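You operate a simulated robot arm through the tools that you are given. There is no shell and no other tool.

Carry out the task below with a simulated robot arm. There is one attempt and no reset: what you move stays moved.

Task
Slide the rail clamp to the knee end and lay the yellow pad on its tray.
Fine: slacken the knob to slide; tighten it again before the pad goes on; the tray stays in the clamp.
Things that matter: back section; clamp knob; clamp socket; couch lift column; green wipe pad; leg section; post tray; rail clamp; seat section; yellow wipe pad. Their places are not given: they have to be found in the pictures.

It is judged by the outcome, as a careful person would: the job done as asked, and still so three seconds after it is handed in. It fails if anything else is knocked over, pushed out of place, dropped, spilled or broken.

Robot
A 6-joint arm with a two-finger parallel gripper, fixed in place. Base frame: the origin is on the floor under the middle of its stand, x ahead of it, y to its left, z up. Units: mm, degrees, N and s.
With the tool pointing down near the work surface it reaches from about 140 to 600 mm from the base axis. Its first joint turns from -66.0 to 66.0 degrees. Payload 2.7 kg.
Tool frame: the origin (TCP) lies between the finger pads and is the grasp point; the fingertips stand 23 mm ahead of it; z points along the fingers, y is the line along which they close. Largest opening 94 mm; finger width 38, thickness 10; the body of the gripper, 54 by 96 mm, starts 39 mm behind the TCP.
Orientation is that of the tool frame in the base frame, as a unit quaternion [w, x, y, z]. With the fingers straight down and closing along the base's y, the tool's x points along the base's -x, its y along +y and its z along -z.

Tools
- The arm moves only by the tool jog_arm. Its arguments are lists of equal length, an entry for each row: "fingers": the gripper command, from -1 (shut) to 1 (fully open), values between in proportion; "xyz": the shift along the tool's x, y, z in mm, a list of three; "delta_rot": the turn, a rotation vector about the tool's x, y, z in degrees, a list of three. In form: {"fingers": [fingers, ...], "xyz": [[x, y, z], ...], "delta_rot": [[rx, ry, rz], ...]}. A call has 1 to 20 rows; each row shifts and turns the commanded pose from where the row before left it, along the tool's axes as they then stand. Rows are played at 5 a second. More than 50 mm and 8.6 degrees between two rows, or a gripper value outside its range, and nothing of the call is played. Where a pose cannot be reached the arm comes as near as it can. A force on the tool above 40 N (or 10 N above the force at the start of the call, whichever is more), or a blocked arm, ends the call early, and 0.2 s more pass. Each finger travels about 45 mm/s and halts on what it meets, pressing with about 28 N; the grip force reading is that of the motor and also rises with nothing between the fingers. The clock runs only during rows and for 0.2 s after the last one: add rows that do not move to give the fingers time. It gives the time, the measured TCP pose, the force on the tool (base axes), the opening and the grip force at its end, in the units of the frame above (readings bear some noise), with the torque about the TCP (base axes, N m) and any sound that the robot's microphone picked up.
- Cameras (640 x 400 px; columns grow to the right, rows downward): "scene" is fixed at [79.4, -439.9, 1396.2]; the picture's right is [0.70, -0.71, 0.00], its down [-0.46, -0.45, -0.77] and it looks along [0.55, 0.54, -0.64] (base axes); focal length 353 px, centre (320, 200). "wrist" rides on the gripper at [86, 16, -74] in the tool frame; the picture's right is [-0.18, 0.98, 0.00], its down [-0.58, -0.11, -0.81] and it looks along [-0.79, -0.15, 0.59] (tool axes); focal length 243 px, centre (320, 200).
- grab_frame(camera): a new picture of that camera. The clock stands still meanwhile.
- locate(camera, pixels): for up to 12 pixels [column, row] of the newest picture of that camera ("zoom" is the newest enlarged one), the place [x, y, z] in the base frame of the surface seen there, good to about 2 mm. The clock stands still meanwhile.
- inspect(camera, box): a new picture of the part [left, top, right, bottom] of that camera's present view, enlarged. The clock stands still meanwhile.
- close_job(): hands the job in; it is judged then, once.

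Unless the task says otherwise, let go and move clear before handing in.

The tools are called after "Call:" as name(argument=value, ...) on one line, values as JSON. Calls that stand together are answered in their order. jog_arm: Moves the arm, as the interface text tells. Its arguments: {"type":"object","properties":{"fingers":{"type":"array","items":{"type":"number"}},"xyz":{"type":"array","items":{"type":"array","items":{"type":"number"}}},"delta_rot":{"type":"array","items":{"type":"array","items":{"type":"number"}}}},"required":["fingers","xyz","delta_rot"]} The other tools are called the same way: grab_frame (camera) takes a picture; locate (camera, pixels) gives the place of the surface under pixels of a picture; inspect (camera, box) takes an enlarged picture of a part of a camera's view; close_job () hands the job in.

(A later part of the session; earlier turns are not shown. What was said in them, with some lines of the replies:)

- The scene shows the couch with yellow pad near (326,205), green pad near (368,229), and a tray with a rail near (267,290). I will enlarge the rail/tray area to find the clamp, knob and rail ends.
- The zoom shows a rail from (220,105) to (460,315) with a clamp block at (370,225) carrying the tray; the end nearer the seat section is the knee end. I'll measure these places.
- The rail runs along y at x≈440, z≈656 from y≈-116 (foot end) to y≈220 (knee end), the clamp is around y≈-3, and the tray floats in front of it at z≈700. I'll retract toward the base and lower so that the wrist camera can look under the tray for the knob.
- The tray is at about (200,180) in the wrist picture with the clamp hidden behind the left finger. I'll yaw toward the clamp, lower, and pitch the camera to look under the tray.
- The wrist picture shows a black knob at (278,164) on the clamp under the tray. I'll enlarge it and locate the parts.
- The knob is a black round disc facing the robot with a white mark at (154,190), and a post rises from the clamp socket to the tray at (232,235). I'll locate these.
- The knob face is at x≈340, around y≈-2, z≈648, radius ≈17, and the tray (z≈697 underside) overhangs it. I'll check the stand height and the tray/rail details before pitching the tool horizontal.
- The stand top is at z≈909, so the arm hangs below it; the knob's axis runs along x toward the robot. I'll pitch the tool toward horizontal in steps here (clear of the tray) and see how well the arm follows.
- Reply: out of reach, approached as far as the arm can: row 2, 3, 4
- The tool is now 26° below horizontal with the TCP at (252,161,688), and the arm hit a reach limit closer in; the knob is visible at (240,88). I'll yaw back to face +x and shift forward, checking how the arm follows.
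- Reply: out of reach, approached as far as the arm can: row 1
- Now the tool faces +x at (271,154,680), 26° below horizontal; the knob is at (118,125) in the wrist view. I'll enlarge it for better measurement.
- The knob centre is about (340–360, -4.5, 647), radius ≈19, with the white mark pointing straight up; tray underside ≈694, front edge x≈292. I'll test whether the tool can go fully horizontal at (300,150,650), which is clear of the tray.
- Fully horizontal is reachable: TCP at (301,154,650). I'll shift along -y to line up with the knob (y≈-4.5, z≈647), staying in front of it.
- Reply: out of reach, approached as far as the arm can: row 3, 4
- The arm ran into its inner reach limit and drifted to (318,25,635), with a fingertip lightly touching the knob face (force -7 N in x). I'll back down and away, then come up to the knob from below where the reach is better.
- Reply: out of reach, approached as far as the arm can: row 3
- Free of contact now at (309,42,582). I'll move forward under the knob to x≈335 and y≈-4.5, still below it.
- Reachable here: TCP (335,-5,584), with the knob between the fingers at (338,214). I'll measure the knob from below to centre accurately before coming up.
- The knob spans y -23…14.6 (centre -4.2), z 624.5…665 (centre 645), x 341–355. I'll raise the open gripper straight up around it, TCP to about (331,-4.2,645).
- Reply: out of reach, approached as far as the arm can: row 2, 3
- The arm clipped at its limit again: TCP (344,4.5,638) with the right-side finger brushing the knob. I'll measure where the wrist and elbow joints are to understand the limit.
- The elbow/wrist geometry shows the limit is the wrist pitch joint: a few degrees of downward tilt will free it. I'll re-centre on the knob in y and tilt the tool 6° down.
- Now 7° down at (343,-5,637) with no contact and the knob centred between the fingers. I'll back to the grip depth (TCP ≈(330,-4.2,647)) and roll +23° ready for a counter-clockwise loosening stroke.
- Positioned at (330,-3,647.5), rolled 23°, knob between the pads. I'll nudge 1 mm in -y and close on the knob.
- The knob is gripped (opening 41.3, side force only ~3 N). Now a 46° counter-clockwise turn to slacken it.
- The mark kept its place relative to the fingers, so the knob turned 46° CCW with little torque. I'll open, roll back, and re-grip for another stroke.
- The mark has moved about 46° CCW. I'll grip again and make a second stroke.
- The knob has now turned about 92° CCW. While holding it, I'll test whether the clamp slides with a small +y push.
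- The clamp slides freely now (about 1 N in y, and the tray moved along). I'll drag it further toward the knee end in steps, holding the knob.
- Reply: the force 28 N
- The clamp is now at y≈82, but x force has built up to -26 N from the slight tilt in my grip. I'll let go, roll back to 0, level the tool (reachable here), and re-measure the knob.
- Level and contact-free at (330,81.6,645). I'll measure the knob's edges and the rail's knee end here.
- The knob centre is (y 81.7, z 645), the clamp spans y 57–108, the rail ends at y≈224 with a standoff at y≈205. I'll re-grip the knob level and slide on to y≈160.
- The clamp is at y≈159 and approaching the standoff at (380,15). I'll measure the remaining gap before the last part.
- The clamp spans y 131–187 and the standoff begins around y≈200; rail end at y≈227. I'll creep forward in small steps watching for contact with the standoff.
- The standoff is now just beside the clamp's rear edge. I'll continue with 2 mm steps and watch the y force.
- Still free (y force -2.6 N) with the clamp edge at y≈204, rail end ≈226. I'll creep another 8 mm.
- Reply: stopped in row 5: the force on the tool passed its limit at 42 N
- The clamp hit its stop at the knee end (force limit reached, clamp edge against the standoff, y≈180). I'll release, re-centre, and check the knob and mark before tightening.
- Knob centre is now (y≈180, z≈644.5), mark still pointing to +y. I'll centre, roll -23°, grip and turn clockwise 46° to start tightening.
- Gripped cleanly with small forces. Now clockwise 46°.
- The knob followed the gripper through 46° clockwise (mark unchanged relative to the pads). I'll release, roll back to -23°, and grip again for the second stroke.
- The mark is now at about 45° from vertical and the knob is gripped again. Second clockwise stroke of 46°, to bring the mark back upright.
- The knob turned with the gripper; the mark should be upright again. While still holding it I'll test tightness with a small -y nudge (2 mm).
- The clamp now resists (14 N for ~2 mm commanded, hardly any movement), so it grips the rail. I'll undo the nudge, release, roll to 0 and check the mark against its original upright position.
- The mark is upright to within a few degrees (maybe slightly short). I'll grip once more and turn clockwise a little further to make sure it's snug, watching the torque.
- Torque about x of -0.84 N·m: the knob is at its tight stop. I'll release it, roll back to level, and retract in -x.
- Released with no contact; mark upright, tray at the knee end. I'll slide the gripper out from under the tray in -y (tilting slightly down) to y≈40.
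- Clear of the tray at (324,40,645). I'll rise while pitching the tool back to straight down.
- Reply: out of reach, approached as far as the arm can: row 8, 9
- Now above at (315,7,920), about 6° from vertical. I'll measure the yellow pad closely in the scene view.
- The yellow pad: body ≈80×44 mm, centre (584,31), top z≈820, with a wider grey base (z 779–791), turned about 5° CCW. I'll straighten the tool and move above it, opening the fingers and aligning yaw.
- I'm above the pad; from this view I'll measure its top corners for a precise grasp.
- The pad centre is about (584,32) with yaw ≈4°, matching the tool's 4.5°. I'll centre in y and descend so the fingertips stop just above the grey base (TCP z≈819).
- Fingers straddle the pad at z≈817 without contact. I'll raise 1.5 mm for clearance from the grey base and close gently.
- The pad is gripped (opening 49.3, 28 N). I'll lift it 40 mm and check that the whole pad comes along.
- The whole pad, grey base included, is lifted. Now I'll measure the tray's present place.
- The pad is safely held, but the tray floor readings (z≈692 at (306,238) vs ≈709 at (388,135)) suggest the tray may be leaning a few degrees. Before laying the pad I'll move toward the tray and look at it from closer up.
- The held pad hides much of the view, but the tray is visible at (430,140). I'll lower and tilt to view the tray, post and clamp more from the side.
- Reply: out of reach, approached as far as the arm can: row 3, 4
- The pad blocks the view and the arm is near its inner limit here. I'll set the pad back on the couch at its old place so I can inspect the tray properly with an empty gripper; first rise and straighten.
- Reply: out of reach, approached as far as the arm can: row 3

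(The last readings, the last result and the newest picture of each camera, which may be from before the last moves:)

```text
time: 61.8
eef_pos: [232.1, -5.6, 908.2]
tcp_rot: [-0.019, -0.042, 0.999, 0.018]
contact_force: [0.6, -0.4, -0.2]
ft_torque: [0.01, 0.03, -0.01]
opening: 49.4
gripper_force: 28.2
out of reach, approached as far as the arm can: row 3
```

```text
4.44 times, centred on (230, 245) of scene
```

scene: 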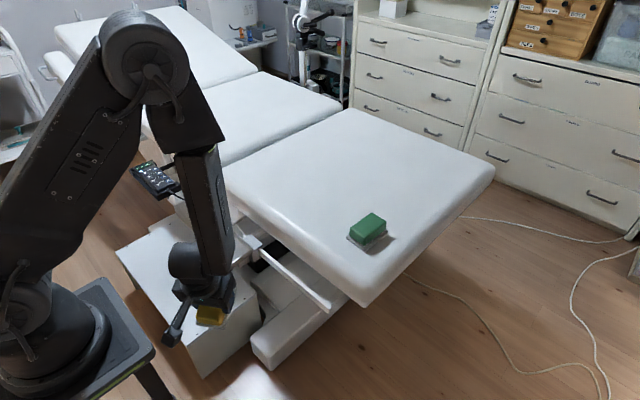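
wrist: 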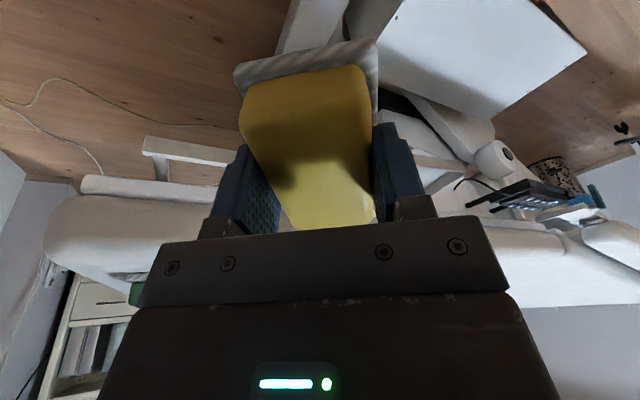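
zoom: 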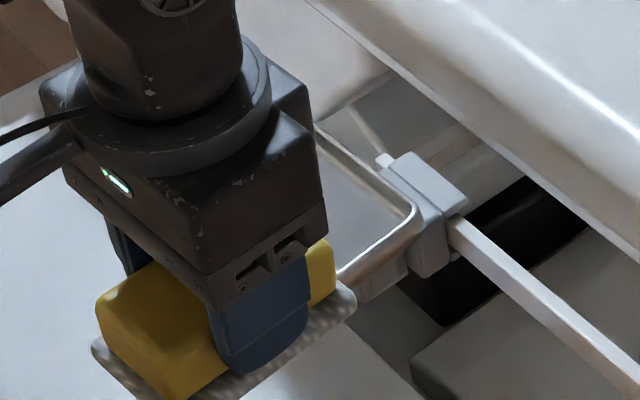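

The arm is back up at (232,-6,908) with a ~3° lean; I'll correct that and carry the pad back over its old spot.

Call:
jog_arm(fingers=[-0.7, -0.7, -0.7, -0.7, -0.7, -0.7, -0.7, -0.7, -0.7, -0.7], xyz=[[0, 0, 0], [-44.5, 1.3, 0], [-44.5, 1.3, 0], [-44.5, 1.3, 0], [-44.5, 1.3, 0], [-44.5, 1.3, 0], [-44.5, 1.3, 0], [-44.5, 1.3, 0], [-44.5, 1.3, 0], [0, 0, 0]], delta_rot=[[2.15, -2.09, 0], [0, 0, 0], [0, 0, 0], [0, 0, 0], [0, 0, 0], [0, 0, 0], [0, 0, 0], [0, 0, 0], [0, 0, 0], [0, 0, 0]])

Call:
inspect(camera="scene", box=[170, 200, 290, 290])

```text
time: 64.0
eef_pos: [593.7, 36.0, 908.7]
tcp_rot: [-0.001, -0.044, 0.999, 0.0]
contact_force: [-0.4, 0.3, -0.3]
ft_torque: [-0.02, 0.03, 0.03]
opening: 49.4
gripper_force: 28.1
out of reach, approached as far as the arm can: row 1
```

```text
4.44 times, centred on (230, 245) of scene
```

zoom: 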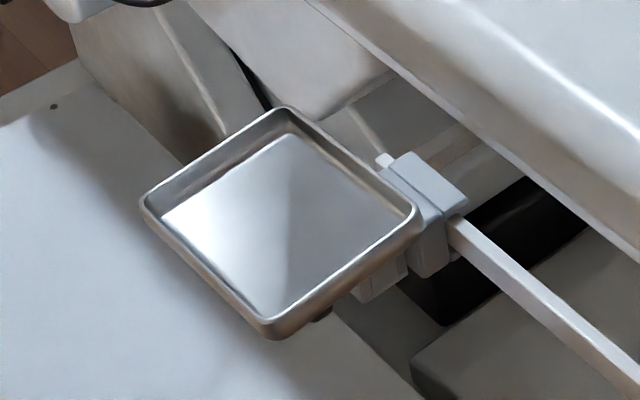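

Over the old spot at (594,36,909). I'll shift back 8 mm and lower the pad to the couch surface, then release.

Call:
jog_arm(fingers=[-0.7, -0.7, -0.7, -0.7, -0.7, -0.7], xyz=[[8, -2, 0], [0, 0, 30], [0, 0, 30], [0, 0, 20], [0, 0, 8.3], [0, 0, 0]], delta_rot=[[0, 0, 0], [0, 0, 0], [0, 0, 0], [0, 0, 0], [0, 0, 0], [0, 0, 0]])

Call:
grab_frame(camera="wrist")

```text
time: 65.4
eef_pos: [585.6, 32.8, 820.1]
tcp_rot: [0.0, -0.043, 0.999, 0.001]
contact_force: [0.3, 0.2, -0.5]
ft_torque: [0.0, -0.01, -0.04]
opening: 49.2
gripper_force: 28.4
```

```text
taken
```

wrist: 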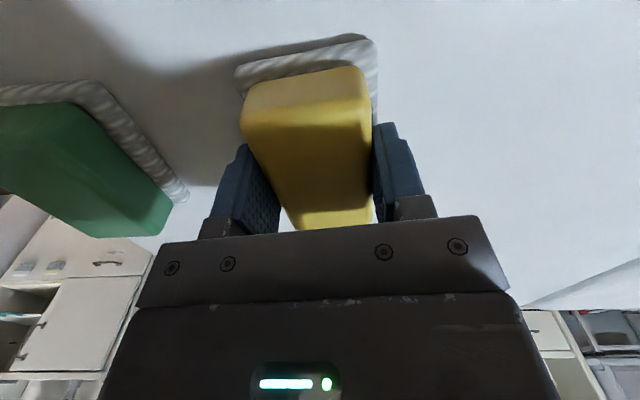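

The pad is right at the couch surface. I'll lower the last millimetre, open, and rise.

Call:
jog_arm(fingers=[-0.7, 0.3, 0.5, 0.6, 0.6, 0.6, 0.6, 0.6], xyz=[[0, 0, 0.8], [0, 0, 0], [0, 0, 0], [0, 0, 0], [0, 0, -30], [0, 0, -40], [0, 0, -30], [0, 0, 0]], delta_rot=[[0, 0, 0], [0, 0, 0], [0, 0, 0], [0, 0, 0], [0, 0, 0], [0, 0, 0], [0, 0, 0], [0, 0, 0]])

Call:
grab_frame(camera="wrist")

Call:
grab_frame(camera="scene")

```text
time: 67.2
eef_pos: [584.9, 33.2, 919.5]
tcp_rot: [0.0, -0.043, 0.999, 0.001]
contact_force: [-0.1, -0.4, -0.1]
ft_torque: [0.03, -0.03, -0.05]
opening: 75.1
gripper_force: 0.0
```

```text
taken
```

wrist: 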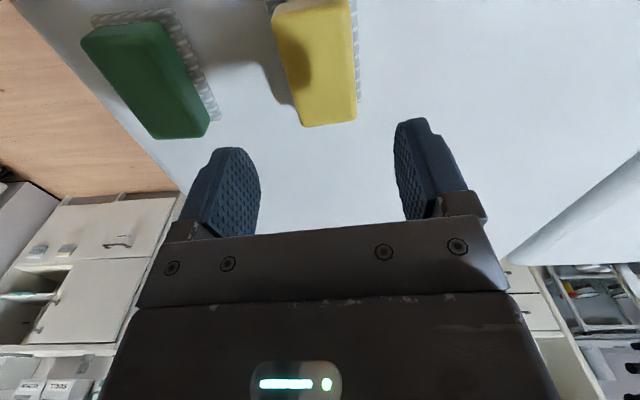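

```text
taken
```

scene: 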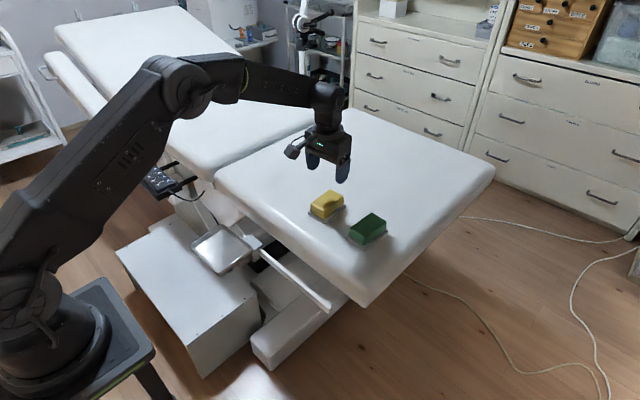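

The pad is back on the couch. Now I'll take the empty gripper to a view from the foot side, looking along toward the tray's post and clamp.

Call:
jog_arm(fingers=[1, 1, 1, 1, 1, 1, 1, 1, 1, 1, 1, 1, 1, 1, 1, 1, 1, 1, 1, 1], xyz=[[41.1, -2.6, 0], [41.1, -2.6, 0], [41.1, -2.6, 0], [41.1, -2.6, 0], [41.1, -2.6, 0], [41.1, -2.6, 0], [41.1, -2.6, 0], [0, 0, 24], [0, 0, 24], [0, 0, 24], [0, 0, 24], [0, 0, 24], [0, 0, 24], [0, 0, 24], [0, 0, 24], [0, 0, 0], [0, 0, 0], [0, 0, 0], [0, 0, 0], [0, 0, 0]], delta_rot=[[0, 0, 0], [0, 0, 0], [0, 0, 0], [0, 0, 0], [0, 0, 0], [0, 0, 0], [0, 0, 0], [0, 0, -7.5], [0, 0, -7.5], [0, 0, -7.5], [0, 0, -7.5], [0, 0, -7.5], [0, 0, -7.5], [0, 0, -7.5], [0, 0, -7.5], [0, -7.2, 0], [0, -7.2, 0], [0, -7.2, 0], [0, -7.2, 0], [0, -7.2, 0]])

Call:
grab_frame(camera="wrist")

Call:
grab_frame(camera="scene")

```text
time: 71.4
eef_pos: [292.5, -17.7, 728.0]
tcp_rot: [0.195, -0.518, 0.821, 0.136]
contact_force: [-0.3, -0.2, 0.8]
ft_torque: [-0.01, -0.02, 0.03]
opening: 93.7
gripper_force: 0.0
out of reach, approached as far as the arm can: row 16, 17
```

```text
taken
```

wrist: 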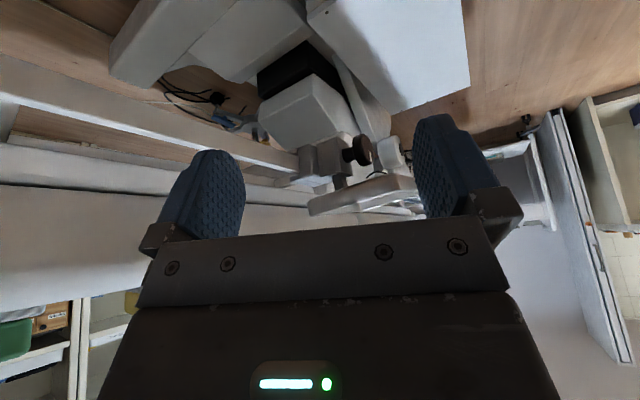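

```text
taken
```

scene: 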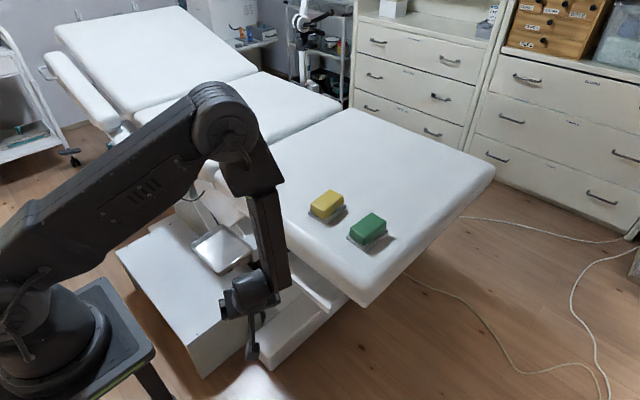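

The clamp, knob, post and tray are in view at about (340,165) between the fingers. I'll enlarge this.

Call:
inspect(camera="wrist", box=[260, 110, 440, 230])

```text
3.33 times, centred on (350, 170) of wrist
```

zoom: 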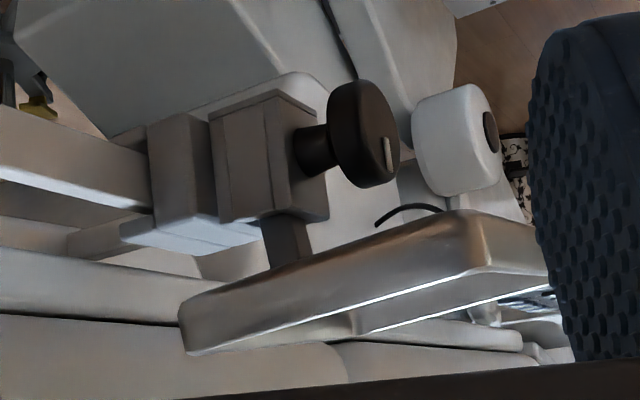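

I'll locate points along the tray's edges, the post and the clamp to judge the lean.

Call:
locate(camera="zoom", pixels=[[190, 308], [250, 300], [330, 275], [400, 252], [465, 225], [200, 345], [300, 318], [400, 290], [470, 268], [290, 225], [285, 255], [270, 235]])

Call:
locate(camera="zoom", pixels=[[385, 145], [388, 165], [230, 160], [265, 150], [225, 215], [310, 215], [180, 150], [190, 230], [130, 238], [515, 255], [540, 270], [310, 150]])

```text
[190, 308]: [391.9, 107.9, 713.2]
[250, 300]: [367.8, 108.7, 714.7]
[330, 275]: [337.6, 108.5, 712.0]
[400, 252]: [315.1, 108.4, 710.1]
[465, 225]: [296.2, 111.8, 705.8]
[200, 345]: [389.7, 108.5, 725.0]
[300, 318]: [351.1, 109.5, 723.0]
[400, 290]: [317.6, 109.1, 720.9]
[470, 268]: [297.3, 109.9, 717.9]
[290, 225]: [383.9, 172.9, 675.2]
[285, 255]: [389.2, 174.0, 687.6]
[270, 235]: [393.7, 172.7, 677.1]
```

```text
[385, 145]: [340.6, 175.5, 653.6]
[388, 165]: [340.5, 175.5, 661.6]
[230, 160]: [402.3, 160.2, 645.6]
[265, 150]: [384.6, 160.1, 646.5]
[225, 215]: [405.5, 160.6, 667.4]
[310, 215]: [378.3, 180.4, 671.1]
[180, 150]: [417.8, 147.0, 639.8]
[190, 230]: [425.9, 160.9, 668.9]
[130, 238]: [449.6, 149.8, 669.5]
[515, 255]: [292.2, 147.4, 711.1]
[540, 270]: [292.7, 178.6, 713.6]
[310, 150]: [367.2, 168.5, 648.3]
```

The clamp itself is level (top z≈668–669), the post isn't lifted, and the tray edge at y≈108 slopes about 4° in x. I'll rise to look down on the tray floor and measure its plane more precisely.

Call:
jog_arm(fingers=[1, 1, 1, 1, 1, 1, 1, 1], xyz=[[-16.3, 0, -31], [-12.6, 0, -32.7], [-8.5, 0, -34], [-4.2, 0, -34.7], [0, 0, 0], [0, 0, 0], [0, 0, 0], [0, 0, 0]], delta_rot=[[0, 6.9, 0], [0, 6.9, 0], [0, 6.9, 0], [0, 7, 0], [0, 0, -7], [0, 0, -7], [0, 0, 0], [0, 0, 0]])

Call:
grab_frame(camera="wrist")

```text
time: 73.2
eef_pos: [295.1, -17.9, 867.7]
tcp_rot: [-0.007, -0.635, 0.772, 0.009]
contact_force: [-0.3, -0.3, 0.3]
ft_torque: [0.02, -0.04, 0.0]
opening: 94.0
gripper_force: 0.0
```

```text
taken
```

wrist: 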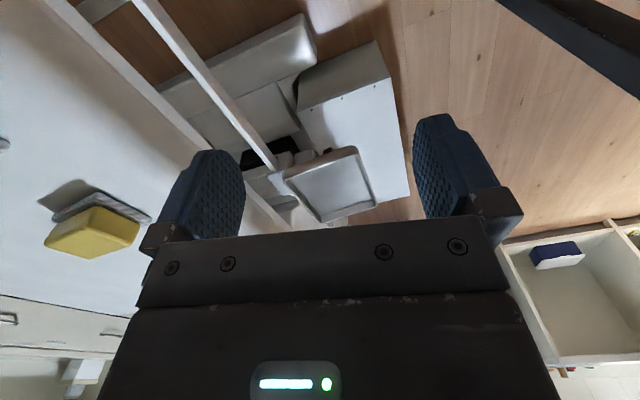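

Call:
inspect(camera="wrist", box=[260, 130, 400, 235])

```text
3.81 times, centred on (330, 182) of wrist
```

zoom: 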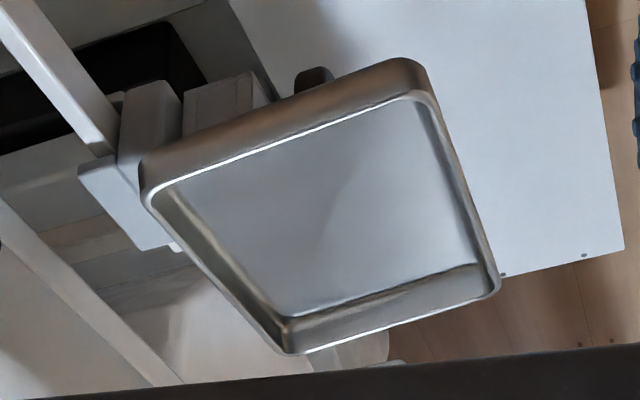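

Call:
locate(camera="zoom", pixels=[[220, 190], [300, 165], [400, 130], [440, 190], [460, 250], [380, 285], [300, 305], [270, 260], [330, 230], [400, 220], [260, 220], [350, 180]])

Call:
locate(camera="zoom", pixels=[[150, 190], [285, 350], [420, 95], [495, 285], [215, 270], [390, 320], [460, 190], [280, 142], [130, 190], [170, 110], [105, 170], [60, 80]])

```text
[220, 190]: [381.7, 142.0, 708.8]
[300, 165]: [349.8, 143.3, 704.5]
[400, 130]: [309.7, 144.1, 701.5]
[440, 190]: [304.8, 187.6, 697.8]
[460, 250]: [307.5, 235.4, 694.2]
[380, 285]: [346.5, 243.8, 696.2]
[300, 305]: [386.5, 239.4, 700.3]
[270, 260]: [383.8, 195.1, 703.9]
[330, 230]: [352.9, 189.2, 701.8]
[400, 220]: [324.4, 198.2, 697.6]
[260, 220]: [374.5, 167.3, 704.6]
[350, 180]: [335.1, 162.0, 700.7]
```

```text
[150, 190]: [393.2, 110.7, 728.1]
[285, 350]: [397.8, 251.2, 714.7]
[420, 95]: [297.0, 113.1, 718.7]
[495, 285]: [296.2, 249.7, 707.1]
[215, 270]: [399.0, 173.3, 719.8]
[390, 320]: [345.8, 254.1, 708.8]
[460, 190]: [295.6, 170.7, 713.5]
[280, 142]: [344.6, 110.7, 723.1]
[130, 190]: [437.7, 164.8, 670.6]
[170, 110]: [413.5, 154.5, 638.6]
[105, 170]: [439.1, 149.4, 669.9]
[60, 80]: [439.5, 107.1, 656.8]
```

The tray floor leans about 5° in x (as it did at the start) and about 5° in y, i.e. play of the post in the socket; post depth is unchanged. I'll fetch the pad and use a gentle level press when laying it to bring the tray back flat. First yaw back and return over the pad.

Call:
jog_arm(fingers=[0.6, 0.6, 0.6, 0.6, 0.6, 0.6, 0.6, 0.6, 0.6, 0.6, 0.6, 0.6, 0.6, 0.6, 0.6, 0.6, 0.6, 0.6], xyz=[[0, 0, -6], [0, 0, -6], [0, 0, -6], [0, 0, -6], [0, 0, -6], [0, 0, -6], [0, 0, -6], [0, 0, -6], [0, 0, -4], [0, 0, 0], [-41.8, 4, 0], [-41.8, 4, 0], [-41.8, 4, 0], [-41.8, 4, 0], [-41.8, 4, 0], [-41.8, 4, 0], [-41.8, 4, 0], [0, 0, 0]], delta_rot=[[0, 0, 8.27], [0, 0, 8.27], [0, 0, 8.27], [0, 0, 8.27], [0, 0, 8.27], [0, 0, 8.27], [0, 0, 8.27], [0, 0, 8.27], [0, 0, 8.27], [0.39, -1.23, 0], [0, 0, 0], [0, 0, 0], [0, 0, 0], [0, 0, 0], [0, 0, 0], [0, 0, 0], [0, 0, 0], [0, 0, 0]])

Call:
grab_frame(camera="wrist")

```text
time: 77.0
eef_pos: [585.5, 33.2, 920.9]
tcp_rot: [0.0, -0.04, 0.999, -0.001]
contact_force: [0.7, 0.3, 0.8]
ft_torque: [0.0, -0.01, 0.01]
opening: 75.2
gripper_force: 0.1
```

```text
taken
```

wrist: 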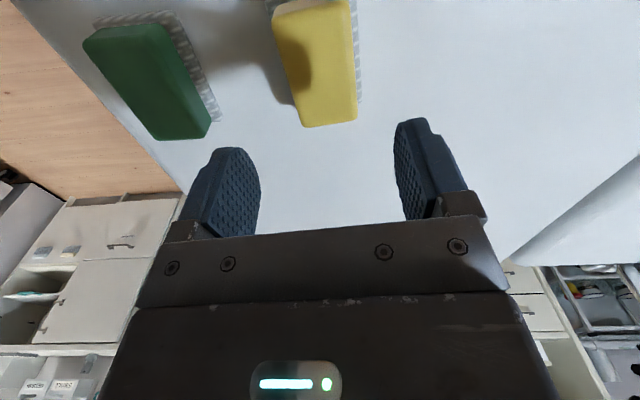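

Right over the pad at (585.5,33,921), same alignment as before. I'll descend, close and lift.

Call:
jog_arm(fingers=[0.6, 0.6, 0.6, 0.6, 0.2, 0, -0.3, -0.7, -0.7, -0.7, -0.7, -0.7, -0.7], xyz=[[0, 0, 40], [0, 0, 40], [0, 0, 21.5], [0, 0, 0], [0, 0, 0], [0, 0, 0], [0, 0, 0], [0, 0, 0], [0, 0, 0], [0, 0, -15], [0, 0, -30], [0, 0, -40], [0, 0, 0]], delta_rot=[[0, 0, 0], [0, 0, 0], [0, 0, 0], [0, 0, 0], [0, 0, 0], [0, 0, 0], [0, 0, 0], [0, 0, 0], [0, 0, 0], [0, 0, 0], [0, 0, 0], [0, 0, 0], [0, 0, 0]])

Call:
grab_frame(camera="wrist")

```text
time: 79.8
eef_pos: [586.7, 32.0, 904.6]
tcp_rot: [-0.002, -0.039, 0.999, 0.0]
contact_force: [-0.1, -0.4, -0.4]
ft_torque: [-0.01, -0.01, 0.0]
opening: 49.2
gripper_force: 28.1
```

```text
taken
```

wrist: 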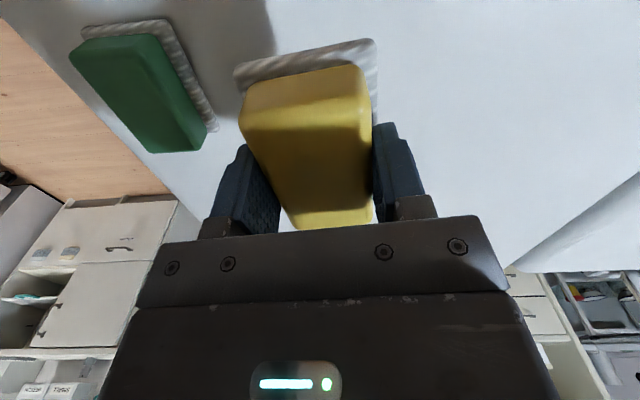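

The pad is lifted again (opening 49.2). I'll carry it over the tray and turn it 85.5° so its long side lies along the tray's length.

Call:
jog_arm(fingers=[-0.7, -0.7, -0.7, -0.7, -0.7, -0.7, -0.7, -0.7, -0.7, -0.7, -0.7, -0.7, -0.7, -0.7, -0.7, -0.7, -0.7], xyz=[[38.3, 26.9, 0], [38.3, 26.9, 0], [38.3, 26.9, 0], [38.3, 26.9, 0], [38.3, 26.9, 0], [38.3, 26.9, 0], [0, 0, 0], [0, 0, 0], [0, 0, 0], [0, 0, 0], [0, 0, 0], [0, 0, 0], [0, 0, 0], [0, 0, 0], [0, 0, 0], [0, 0, 0], [0, 0, 0]], delta_rot=[[0, 0, 0], [0, 0, 0], [0, 0, 0], [0, 0, 0], [0, 0, 0], [0, 0, 0], [0, 0, -8.55], [0, 0, -8.55], [0, 0, -8.55], [0, 0, -8.55], [0, 0, -8.55], [0, 0, -8.55], [0, 0, -8.55], [0, 0, -8.55], [0, 0, -8.55], [0, 0, -8.55], [0, 0, 0]])

Call:
grab_frame(camera="wrist")

Call:
grab_frame(camera="scene")

```text
time: 83.4
eef_pos: [344.8, 175.6, 904.2]
tcp_rot: [0.0, 0.708, -0.706, 0.001]
contact_force: [-0.3, -0.7, 0.4]
ft_torque: [-0.01, 0.0, -0.04]
opening: 49.3
gripper_force: 28.6
```

```text
taken
```

wrist: 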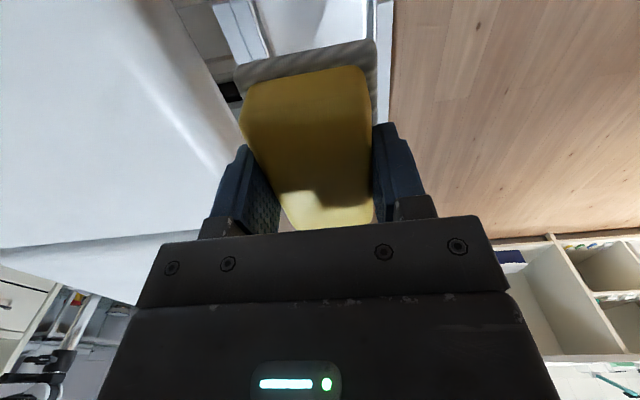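

```text
taken
```

scene: 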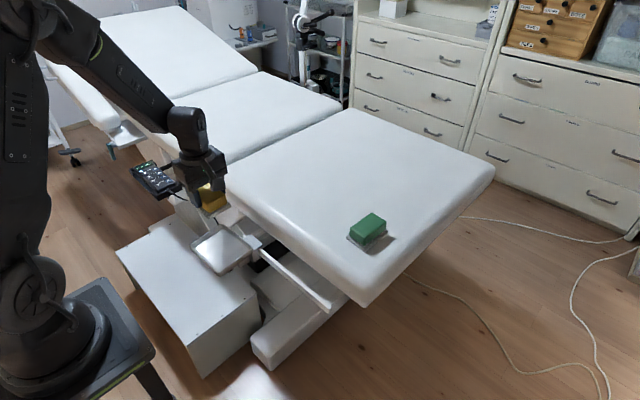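

Above the tray at (345,175.6,904) with the pad's long side along y. I'll descend to about 12 mm above first contact and check.

Call:
jog_arm(fingers=[-0.7, -0.7, -0.7, -0.7, -0.7, -0.7], xyz=[[0, 0, 36], [0, 0, 36], [0, 0, 36], [0, 0, 25], [0, 0, 8], [0, 0, 0]], delta_rot=[[0, 0, 0], [0, 0, 0], [0, 0, 0], [0, 0, 0], [0, 0, 0], [0, 0, 0]])

Call:
grab_frame(camera="wrist")

Call:
inspect(camera="scene", box=[150, 180, 310, 300])

```text
time: 84.8
eef_pos: [342.2, 174.9, 762.1]
tcp_rot: [0.0, -0.707, 0.707, 0.001]
contact_force: [-0.1, 1.0, -1.2]
ft_torque: [0.02, -0.04, -0.01]
opening: 49.1
gripper_force: 27.7
```

```text
taken
```

wrist: 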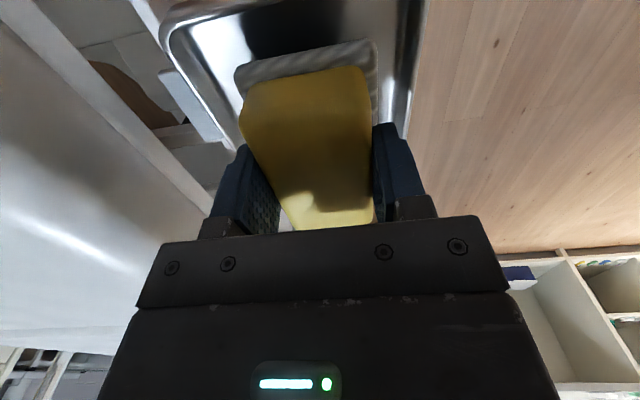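

```text
3.33 times, centred on (230, 240) of scene
```

zoom: 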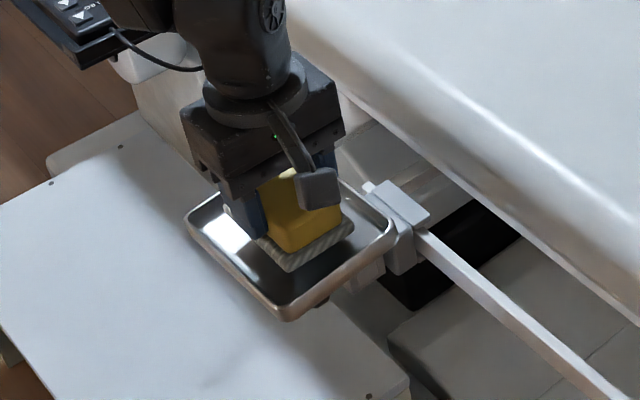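

The pad is centred over the tray, still clear. I'll shift 2.5 mm in +x and creep down toward contact.

Call:
jog_arm(fingers=[-0.7, -0.7, -0.7, -0.7], xyz=[[0, -2.5, 6], [0, 0, 4], [0, 0, 2], [0, 0, 0]], delta_rot=[[0, 0, 0], [0, 0, 0], [0, 0, 0], [0, 0, 0]])

Call:
grab_frame(camera="wrist")

```text
time: 85.8
eef_pos: [347.6, 175.7, 751.0]
tcp_rot: [0.0, 0.707, -0.707, 0.0]
contact_force: [-0.6, 0.0, 0.0]
ft_torque: [0.01, -0.03, -0.01]
opening: 49.1
gripper_force: 27.7
```

```text
taken
```

wrist: 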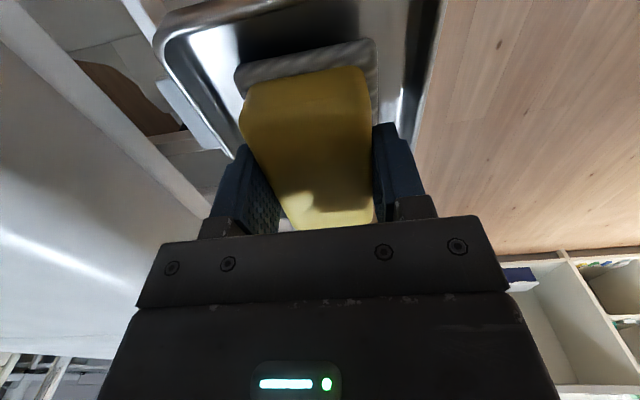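

No contact yet at z=751. I'll lower in 1.5 mm steps and watch the z force.

Call:
jog_arm(fingers=[-0.7, -0.7, -0.7, -0.7], xyz=[[0, 0, 1.5], [0, 0, 1.5], [0, 0, 1], [0, 0, 0]], delta_rot=[[0, 0, 0], [0, 0, 0], [0, 0, 0], [0, 0, 0]])

```text
time: 86.8
eef_pos: [347.4, 174.7, 746.8]
tcp_rot: [0.0, 0.707, -0.707, 0.001]
contact_force: [1.2, -0.8, 0.9]
ft_torque: [-0.06, -0.05, -0.03]
opening: 49.2
gripper_force: 28.6
```

First light touch (torque -0.06 about x, so the -y edge of the pad meets the tray). I'll continue in 1 mm steps.

Call:
jog_arm(fingers=[-0.7, -0.7, -0.7, -0.7], xyz=[[0, 0, 1], [0, 0, 1], [0, 0, 0], [0, 0, 0]], delta_rot=[[0, 0, 0], [0, 0, 0], [0, 0, 0], [0, 0, 0]])

Call:
inspect(camera="scene", box=[150, 180, 310, 300])

```text
time: 87.8
eef_pos: [347.8, 174.8, 743.8]
tcp_rot: [0.0, 0.708, -0.707, 0.001]
contact_force: [-0.1, 0.3, -0.9]
ft_torque: [-0.01, -0.03, -0.02]
opening: 49.0
gripper_force: 28.3
```

```text
3.33 times, centred on (230, 240) of scene
```

zoom: 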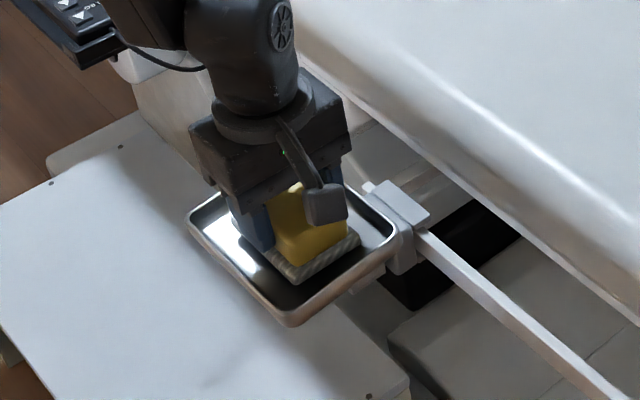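

Forces remain near zero at z=744. I'll keep lowering in 1 mm steps.

Call:
jog_arm(fingers=[-0.7, -0.7, -0.7, -0.7], xyz=[[0, 0, 1], [0, 0, 1], [0, 0, 0], [0, 0, 0]], delta_rot=[[0, 0, 0], [0, 0, 0], [0, 0, 0], [0, 0, 0]])

Call:
inspect(camera="wrist", box=[140, 0, 460, 200])

```text
time: 88.8
eef_pos: [347.0, 175.1, 743.0]
tcp_rot: [-0.001, -0.707, 0.707, 0.0]
contact_force: [-0.5, -0.3, 1.5]
ft_torque: [0.0, 0.01, 0.02]
opening: 49.3
gripper_force: 28.0
```

```text
2.00 times, centred on (300, 100) of wrist
```

zoom: 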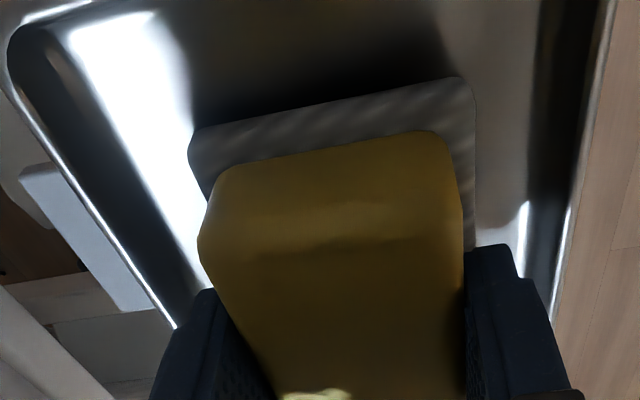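

Still no firm contact at z≈743. Continuing down in 1 mm steps.

Call:
jog_arm(fingers=[-0.7, -0.7, -0.7, -0.7], xyz=[[0, 0, 1], [0, 0, 1], [0, 0, 0], [0, 0, 0]], delta_rot=[[0, 0, 0], [0, 0, 0], [0, 0, 0], [0, 0, 0]])

```text
time: 89.8
eef_pos: [347.0, 175.3, 741.4]
tcp_rot: [0.0, -0.707, 0.707, 0.001]
contact_force: [-3.1, -1.6, 17.8]
ft_torque: [0.0, -0.46, 0.0]
opening: 49.6
gripper_force: 28.0
```

Firm contact now: 17.8 N with no torque about x (so the tray has levelled in y against the pad) and contact on the +x side. I'll ease up 0.7 mm and check the tray.

Call:
jog_arm(fingers=[-0.7, -0.7, -0.7], xyz=[[0, 0, -0.7], [0, 0, 0], [0, 0, 0]], delta_rot=[[0, 0, 0], [0, 0, 0], [0, 0, 0]])

Call:
inspect(camera="scene", box=[170, 200, 290, 290])

```text
time: 90.6
eef_pos: [345.7, 174.4, 741.8]
tcp_rot: [-0.001, -0.706, 0.708, -0.001]
contact_force: [-1.6, 2.2, 8.0]
ft_torque: [0.2, -0.19, 0.08]
opening: 49.4
gripper_force: 28.4
```

```text
4.44 times, centred on (230, 245) of scene
```

zoom: 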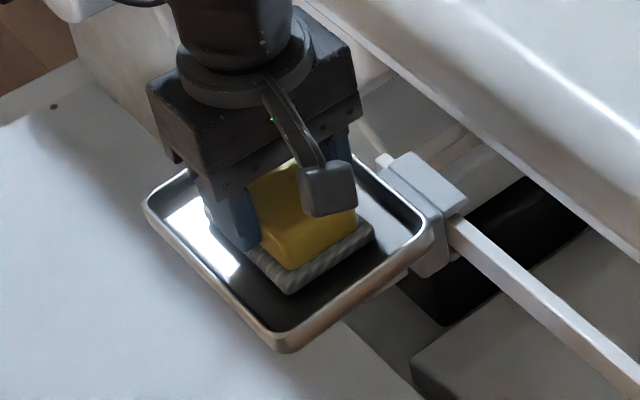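

Call:
locate(camera="zoom", pixels=[[147, 208], [282, 340], [430, 230], [355, 165], [200, 262], [360, 285], [225, 285], [400, 235], [420, 260], [180, 225]])

```text
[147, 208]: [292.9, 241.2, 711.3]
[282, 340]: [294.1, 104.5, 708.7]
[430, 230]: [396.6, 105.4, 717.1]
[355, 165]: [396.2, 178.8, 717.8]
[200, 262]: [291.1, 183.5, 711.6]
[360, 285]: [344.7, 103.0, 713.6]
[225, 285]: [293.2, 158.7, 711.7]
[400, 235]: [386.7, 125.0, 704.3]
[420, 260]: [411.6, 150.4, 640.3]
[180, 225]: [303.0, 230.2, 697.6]
```

The tray rim is now level in y (≈711 along y=158–241). Before letting go I'll re-check that the clamp itself hasn't moved on the rail.

Call:
inspect(camera="scene", box=[225, 210, 285, 260])

```text
8.00 times, centred on (255, 235) of scene
```

zoom: 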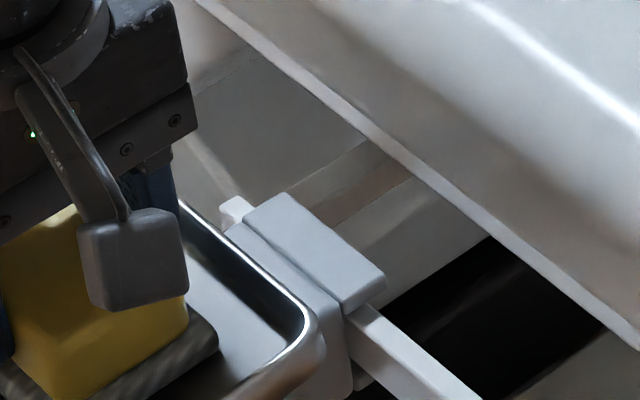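

The clamp is unchanged at the end of the rail, and the tray is back to its original attitude. I'll ease off the last bit of pressure, then open the fingers slightly to release the pad.

Call:
jog_arm(fingers=[-0.7, -0.7, 0.1, 0.15, 0.2, 0.2], xyz=[[0, 0, -0.4], [0, 0, 0], [0, 0, 0], [0, 0, 0], [0, 0, 0], [0, 0, 0]], delta_rot=[[0, 0, 0], [0, 0, 0], [0, 0, 0], [0, 0, 0], [0, 0, 0], [0, 0, 0]])

Call:
grab_frame(camera="wrist")

Call:
inspect(camera="scene", box=[170, 200, 290, 290])

```text
time: 92.0
eef_pos: [347.0, 175.4, 741.7]
tcp_rot: [-0.001, -0.706, 0.708, -0.001]
contact_force: [-0.7, 1.0, -0.2]
ft_torque: [-0.01, 0.01, -0.02]
opening: 56.3
gripper_force: 0.1
```

```text
taken
```

wrist: 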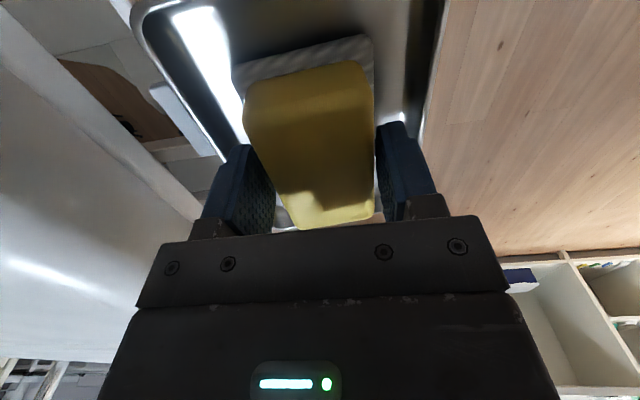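

```text
4.44 times, centred on (230, 245) of scene
```

zoom: 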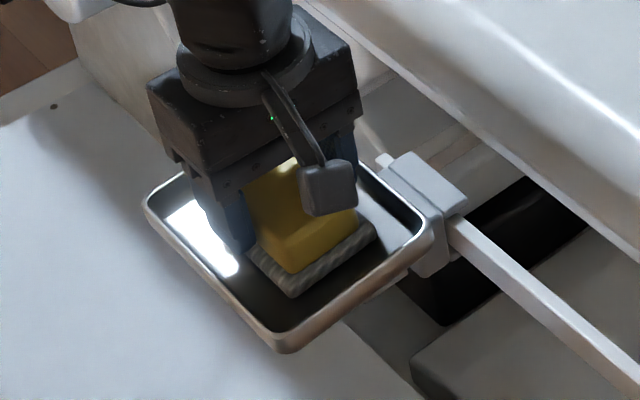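

The pad rests on the tray with no force on the tool. I'll rise slowly straight up.

Call:
jog_arm(fingers=[0.25, 0.25, 0.25, 0.25, 0.25, 0.25, 0.25], xyz=[[0, 0, -4], [0, 0, -6], [0, 0, -8], [0, 0, -12], [0, 0, -20], [0, 0, -30], [0, 0, 0]], delta_rot=[[0, 0, 0], [0, 0, 0], [0, 0, 0], [0, 0, 0], [0, 0, 0], [0, 0, 0], [0, 0, 0]])

Call:
grab_frame(camera="wrist")

Call:
inspect(camera="scene", box=[170, 200, 290, 290])

```text
time: 93.6
eef_pos: [346.6, 174.2, 822.0]
tcp_rot: [0.001, 0.707, -0.707, 0.0]
contact_force: [0.1, -0.6, 0.4]
ft_torque: [0.02, 0.02, 0.03]
opening: 59.1
gripper_force: 0.1
```

```text
taken
```

wrist: 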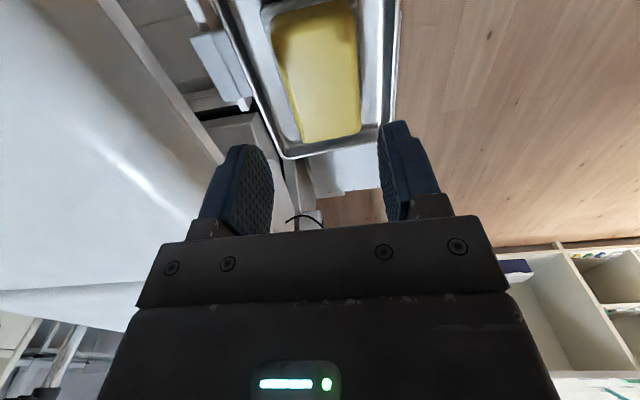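

```text
4.44 times, centred on (230, 245) of scene
```

zoom: 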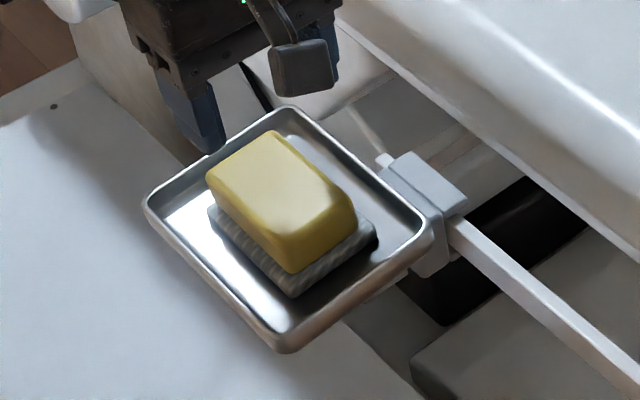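

The yellow pad lies flat in the tray. I'll move the arm clear upward and away and check everything again.

Call:
jog_arm(fingers=[0.25, 0.25, 0.25, 0.25, 0.25, 0.25, 0.25, 0.25, 0.25, 0.25], xyz=[[0, 0, -40], [0, 0, -40], [0, 0, -40], [0, 0, -40], [40, 0, 0], [40, 0, 0], [40, 0, 0], [40, -30, 0], [0, -40, 0], [0, 0, 0]], delta_rot=[[0, 0, 0], [0, 0, 0], [0, 0, 0], [0, 0, 0], [0, 0, 0], [0, 0, 0], [0, 0, 0], [0, 0, 0], [0, 0, 0], [0, 0, 0]])

Call:
grab_frame(camera="scene")

Call:
inspect(camera="scene", box=[170, 200, 290, 290])

```text
time: 95.8
eef_pos: [418.1, 14.9, 981.9]
tcp_rot: [0.001, 0.707, -0.707, 0.0]
contact_force: [0.8, 0.4, 0.0]
ft_torque: [0.01, -0.02, -0.02]
opening: 59.0
gripper_force: 0.0
```

```text
taken
```

scene: 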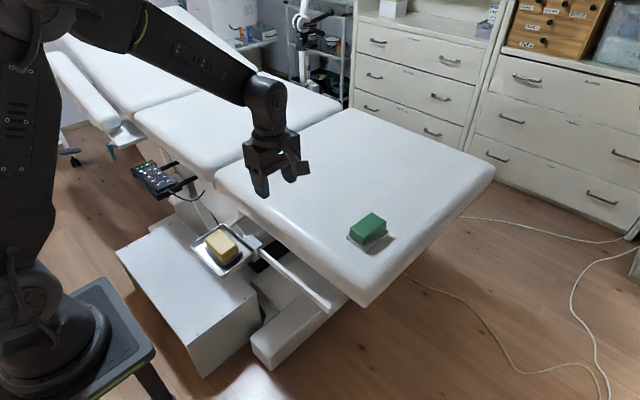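

```text
4.44 times, centred on (230, 245) of scene
```

zoom: 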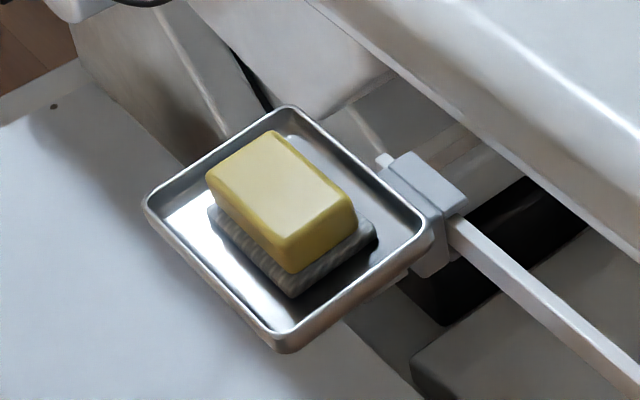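

Call:
locate(camera="zoom", pixels=[[286, 108], [146, 205], [282, 338], [428, 222], [180, 215], [200, 235], [300, 305], [350, 270], [295, 145], [395, 215], [400, 240], [270, 190]])

Call:
locate(camera="scene", pixels=[[368, 224], [250, 237], [262, 245], [240, 230]])

```text
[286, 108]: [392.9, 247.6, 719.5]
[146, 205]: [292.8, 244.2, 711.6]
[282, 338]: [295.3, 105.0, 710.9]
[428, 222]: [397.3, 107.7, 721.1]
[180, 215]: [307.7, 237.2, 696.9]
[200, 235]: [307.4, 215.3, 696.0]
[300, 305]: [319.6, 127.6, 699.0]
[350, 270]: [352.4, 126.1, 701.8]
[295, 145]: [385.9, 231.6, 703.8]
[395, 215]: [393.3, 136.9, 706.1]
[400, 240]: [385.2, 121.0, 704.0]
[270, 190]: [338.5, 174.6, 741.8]
```

```text
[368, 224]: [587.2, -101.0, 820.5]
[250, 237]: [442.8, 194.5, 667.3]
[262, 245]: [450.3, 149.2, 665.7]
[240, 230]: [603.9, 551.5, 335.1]
```

The tray is now level in y (rim ≈711–721, with only the original outward lean), the pad sits in it at (338,175), the green pad is unmoved at (587,-101), and the clamp stays at the knee end. I'll wait a couple of seconds to confirm it's all stable.

Call:
jog_arm(fingers=[0.25, 0.25, 0.25, 0.25, 0.25, 0.25, 0.25, 0.25, 0.25, 0.25, 0.25, 0.25], xyz=[[0, 0, 0], [0, 0, 0], [0, 0, 0], [0, 0, 0], [0, 0, 0], [0, 0, 0], [0, 0, 0], [0, 0, 0], [0, 0, 0], [0, 0, 0], [0, 0, 0], [0, 0, 0]], delta_rot=[[0, 0, 0], [0, 0, 0], [0, 0, 0], [0, 0, 0], [0, 0, 0], [0, 0, 0], [0, 0, 0], [0, 0, 0], [0, 0, 0], [0, 0, 0], [0, 0, 0], [0, 0, 0]])

Call:
inspect(camera="scene", box=[170, 200, 290, 290])

```text
time: 98.4
eef_pos: [417.2, 14.7, 982.1]
tcp_rot: [0.002, 0.708, -0.707, 0.001]
contact_force: [0.4, -0.8, 0.0]
ft_torque: [-0.02, -0.01, -0.01]
opening: 58.9
gripper_force: 0.0
```

```text
4.44 times, centred on (230, 245) of scene
```

zoom: 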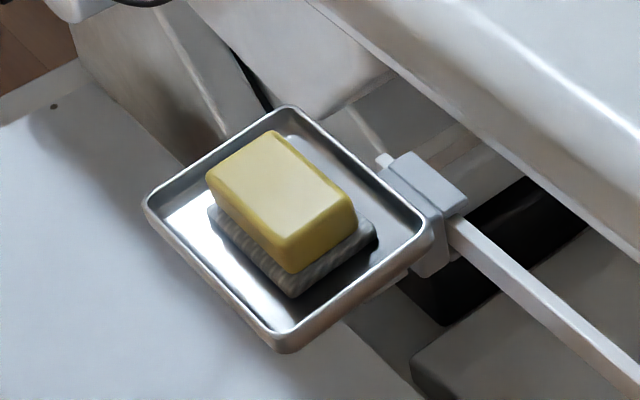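

Nothing has changed after more than 2 s: the pad is still at zoom pixel (280,200) on the tray, the clamp is at the knee end and was tightened before the pad went on, and the arm is clear. I'm handing the job in.

Call:
close_job()

```text
The job is handed in.
```

The rail clamp is at the knee end of the rail, its knob is tight again, and the yellow pad is lying flat on the tray. I've handed the job in.

- **Clamp:** I turned the knob about 92° anticlockwise to free the clamp and slid it until it stopped at the knee end. I then turned the knob back until it would go no further. A small push afterwards hardly moved the clamp.
- **Tray:** It stayed in the clamp. My gripper probably brushed it while I worked the knob, leaving it leaning about 5° sideways. I pressed it level as I laid the pad. It still leans slightly outward, as it did at the start.
- **Yellow pad:** I picked it up once, put it back on the couch to look at the tray, then picked it up again. It went on only after the knob was tight. Nothing had moved after a two-second wait before handing in.
- **Green pad:** It is still where it was.
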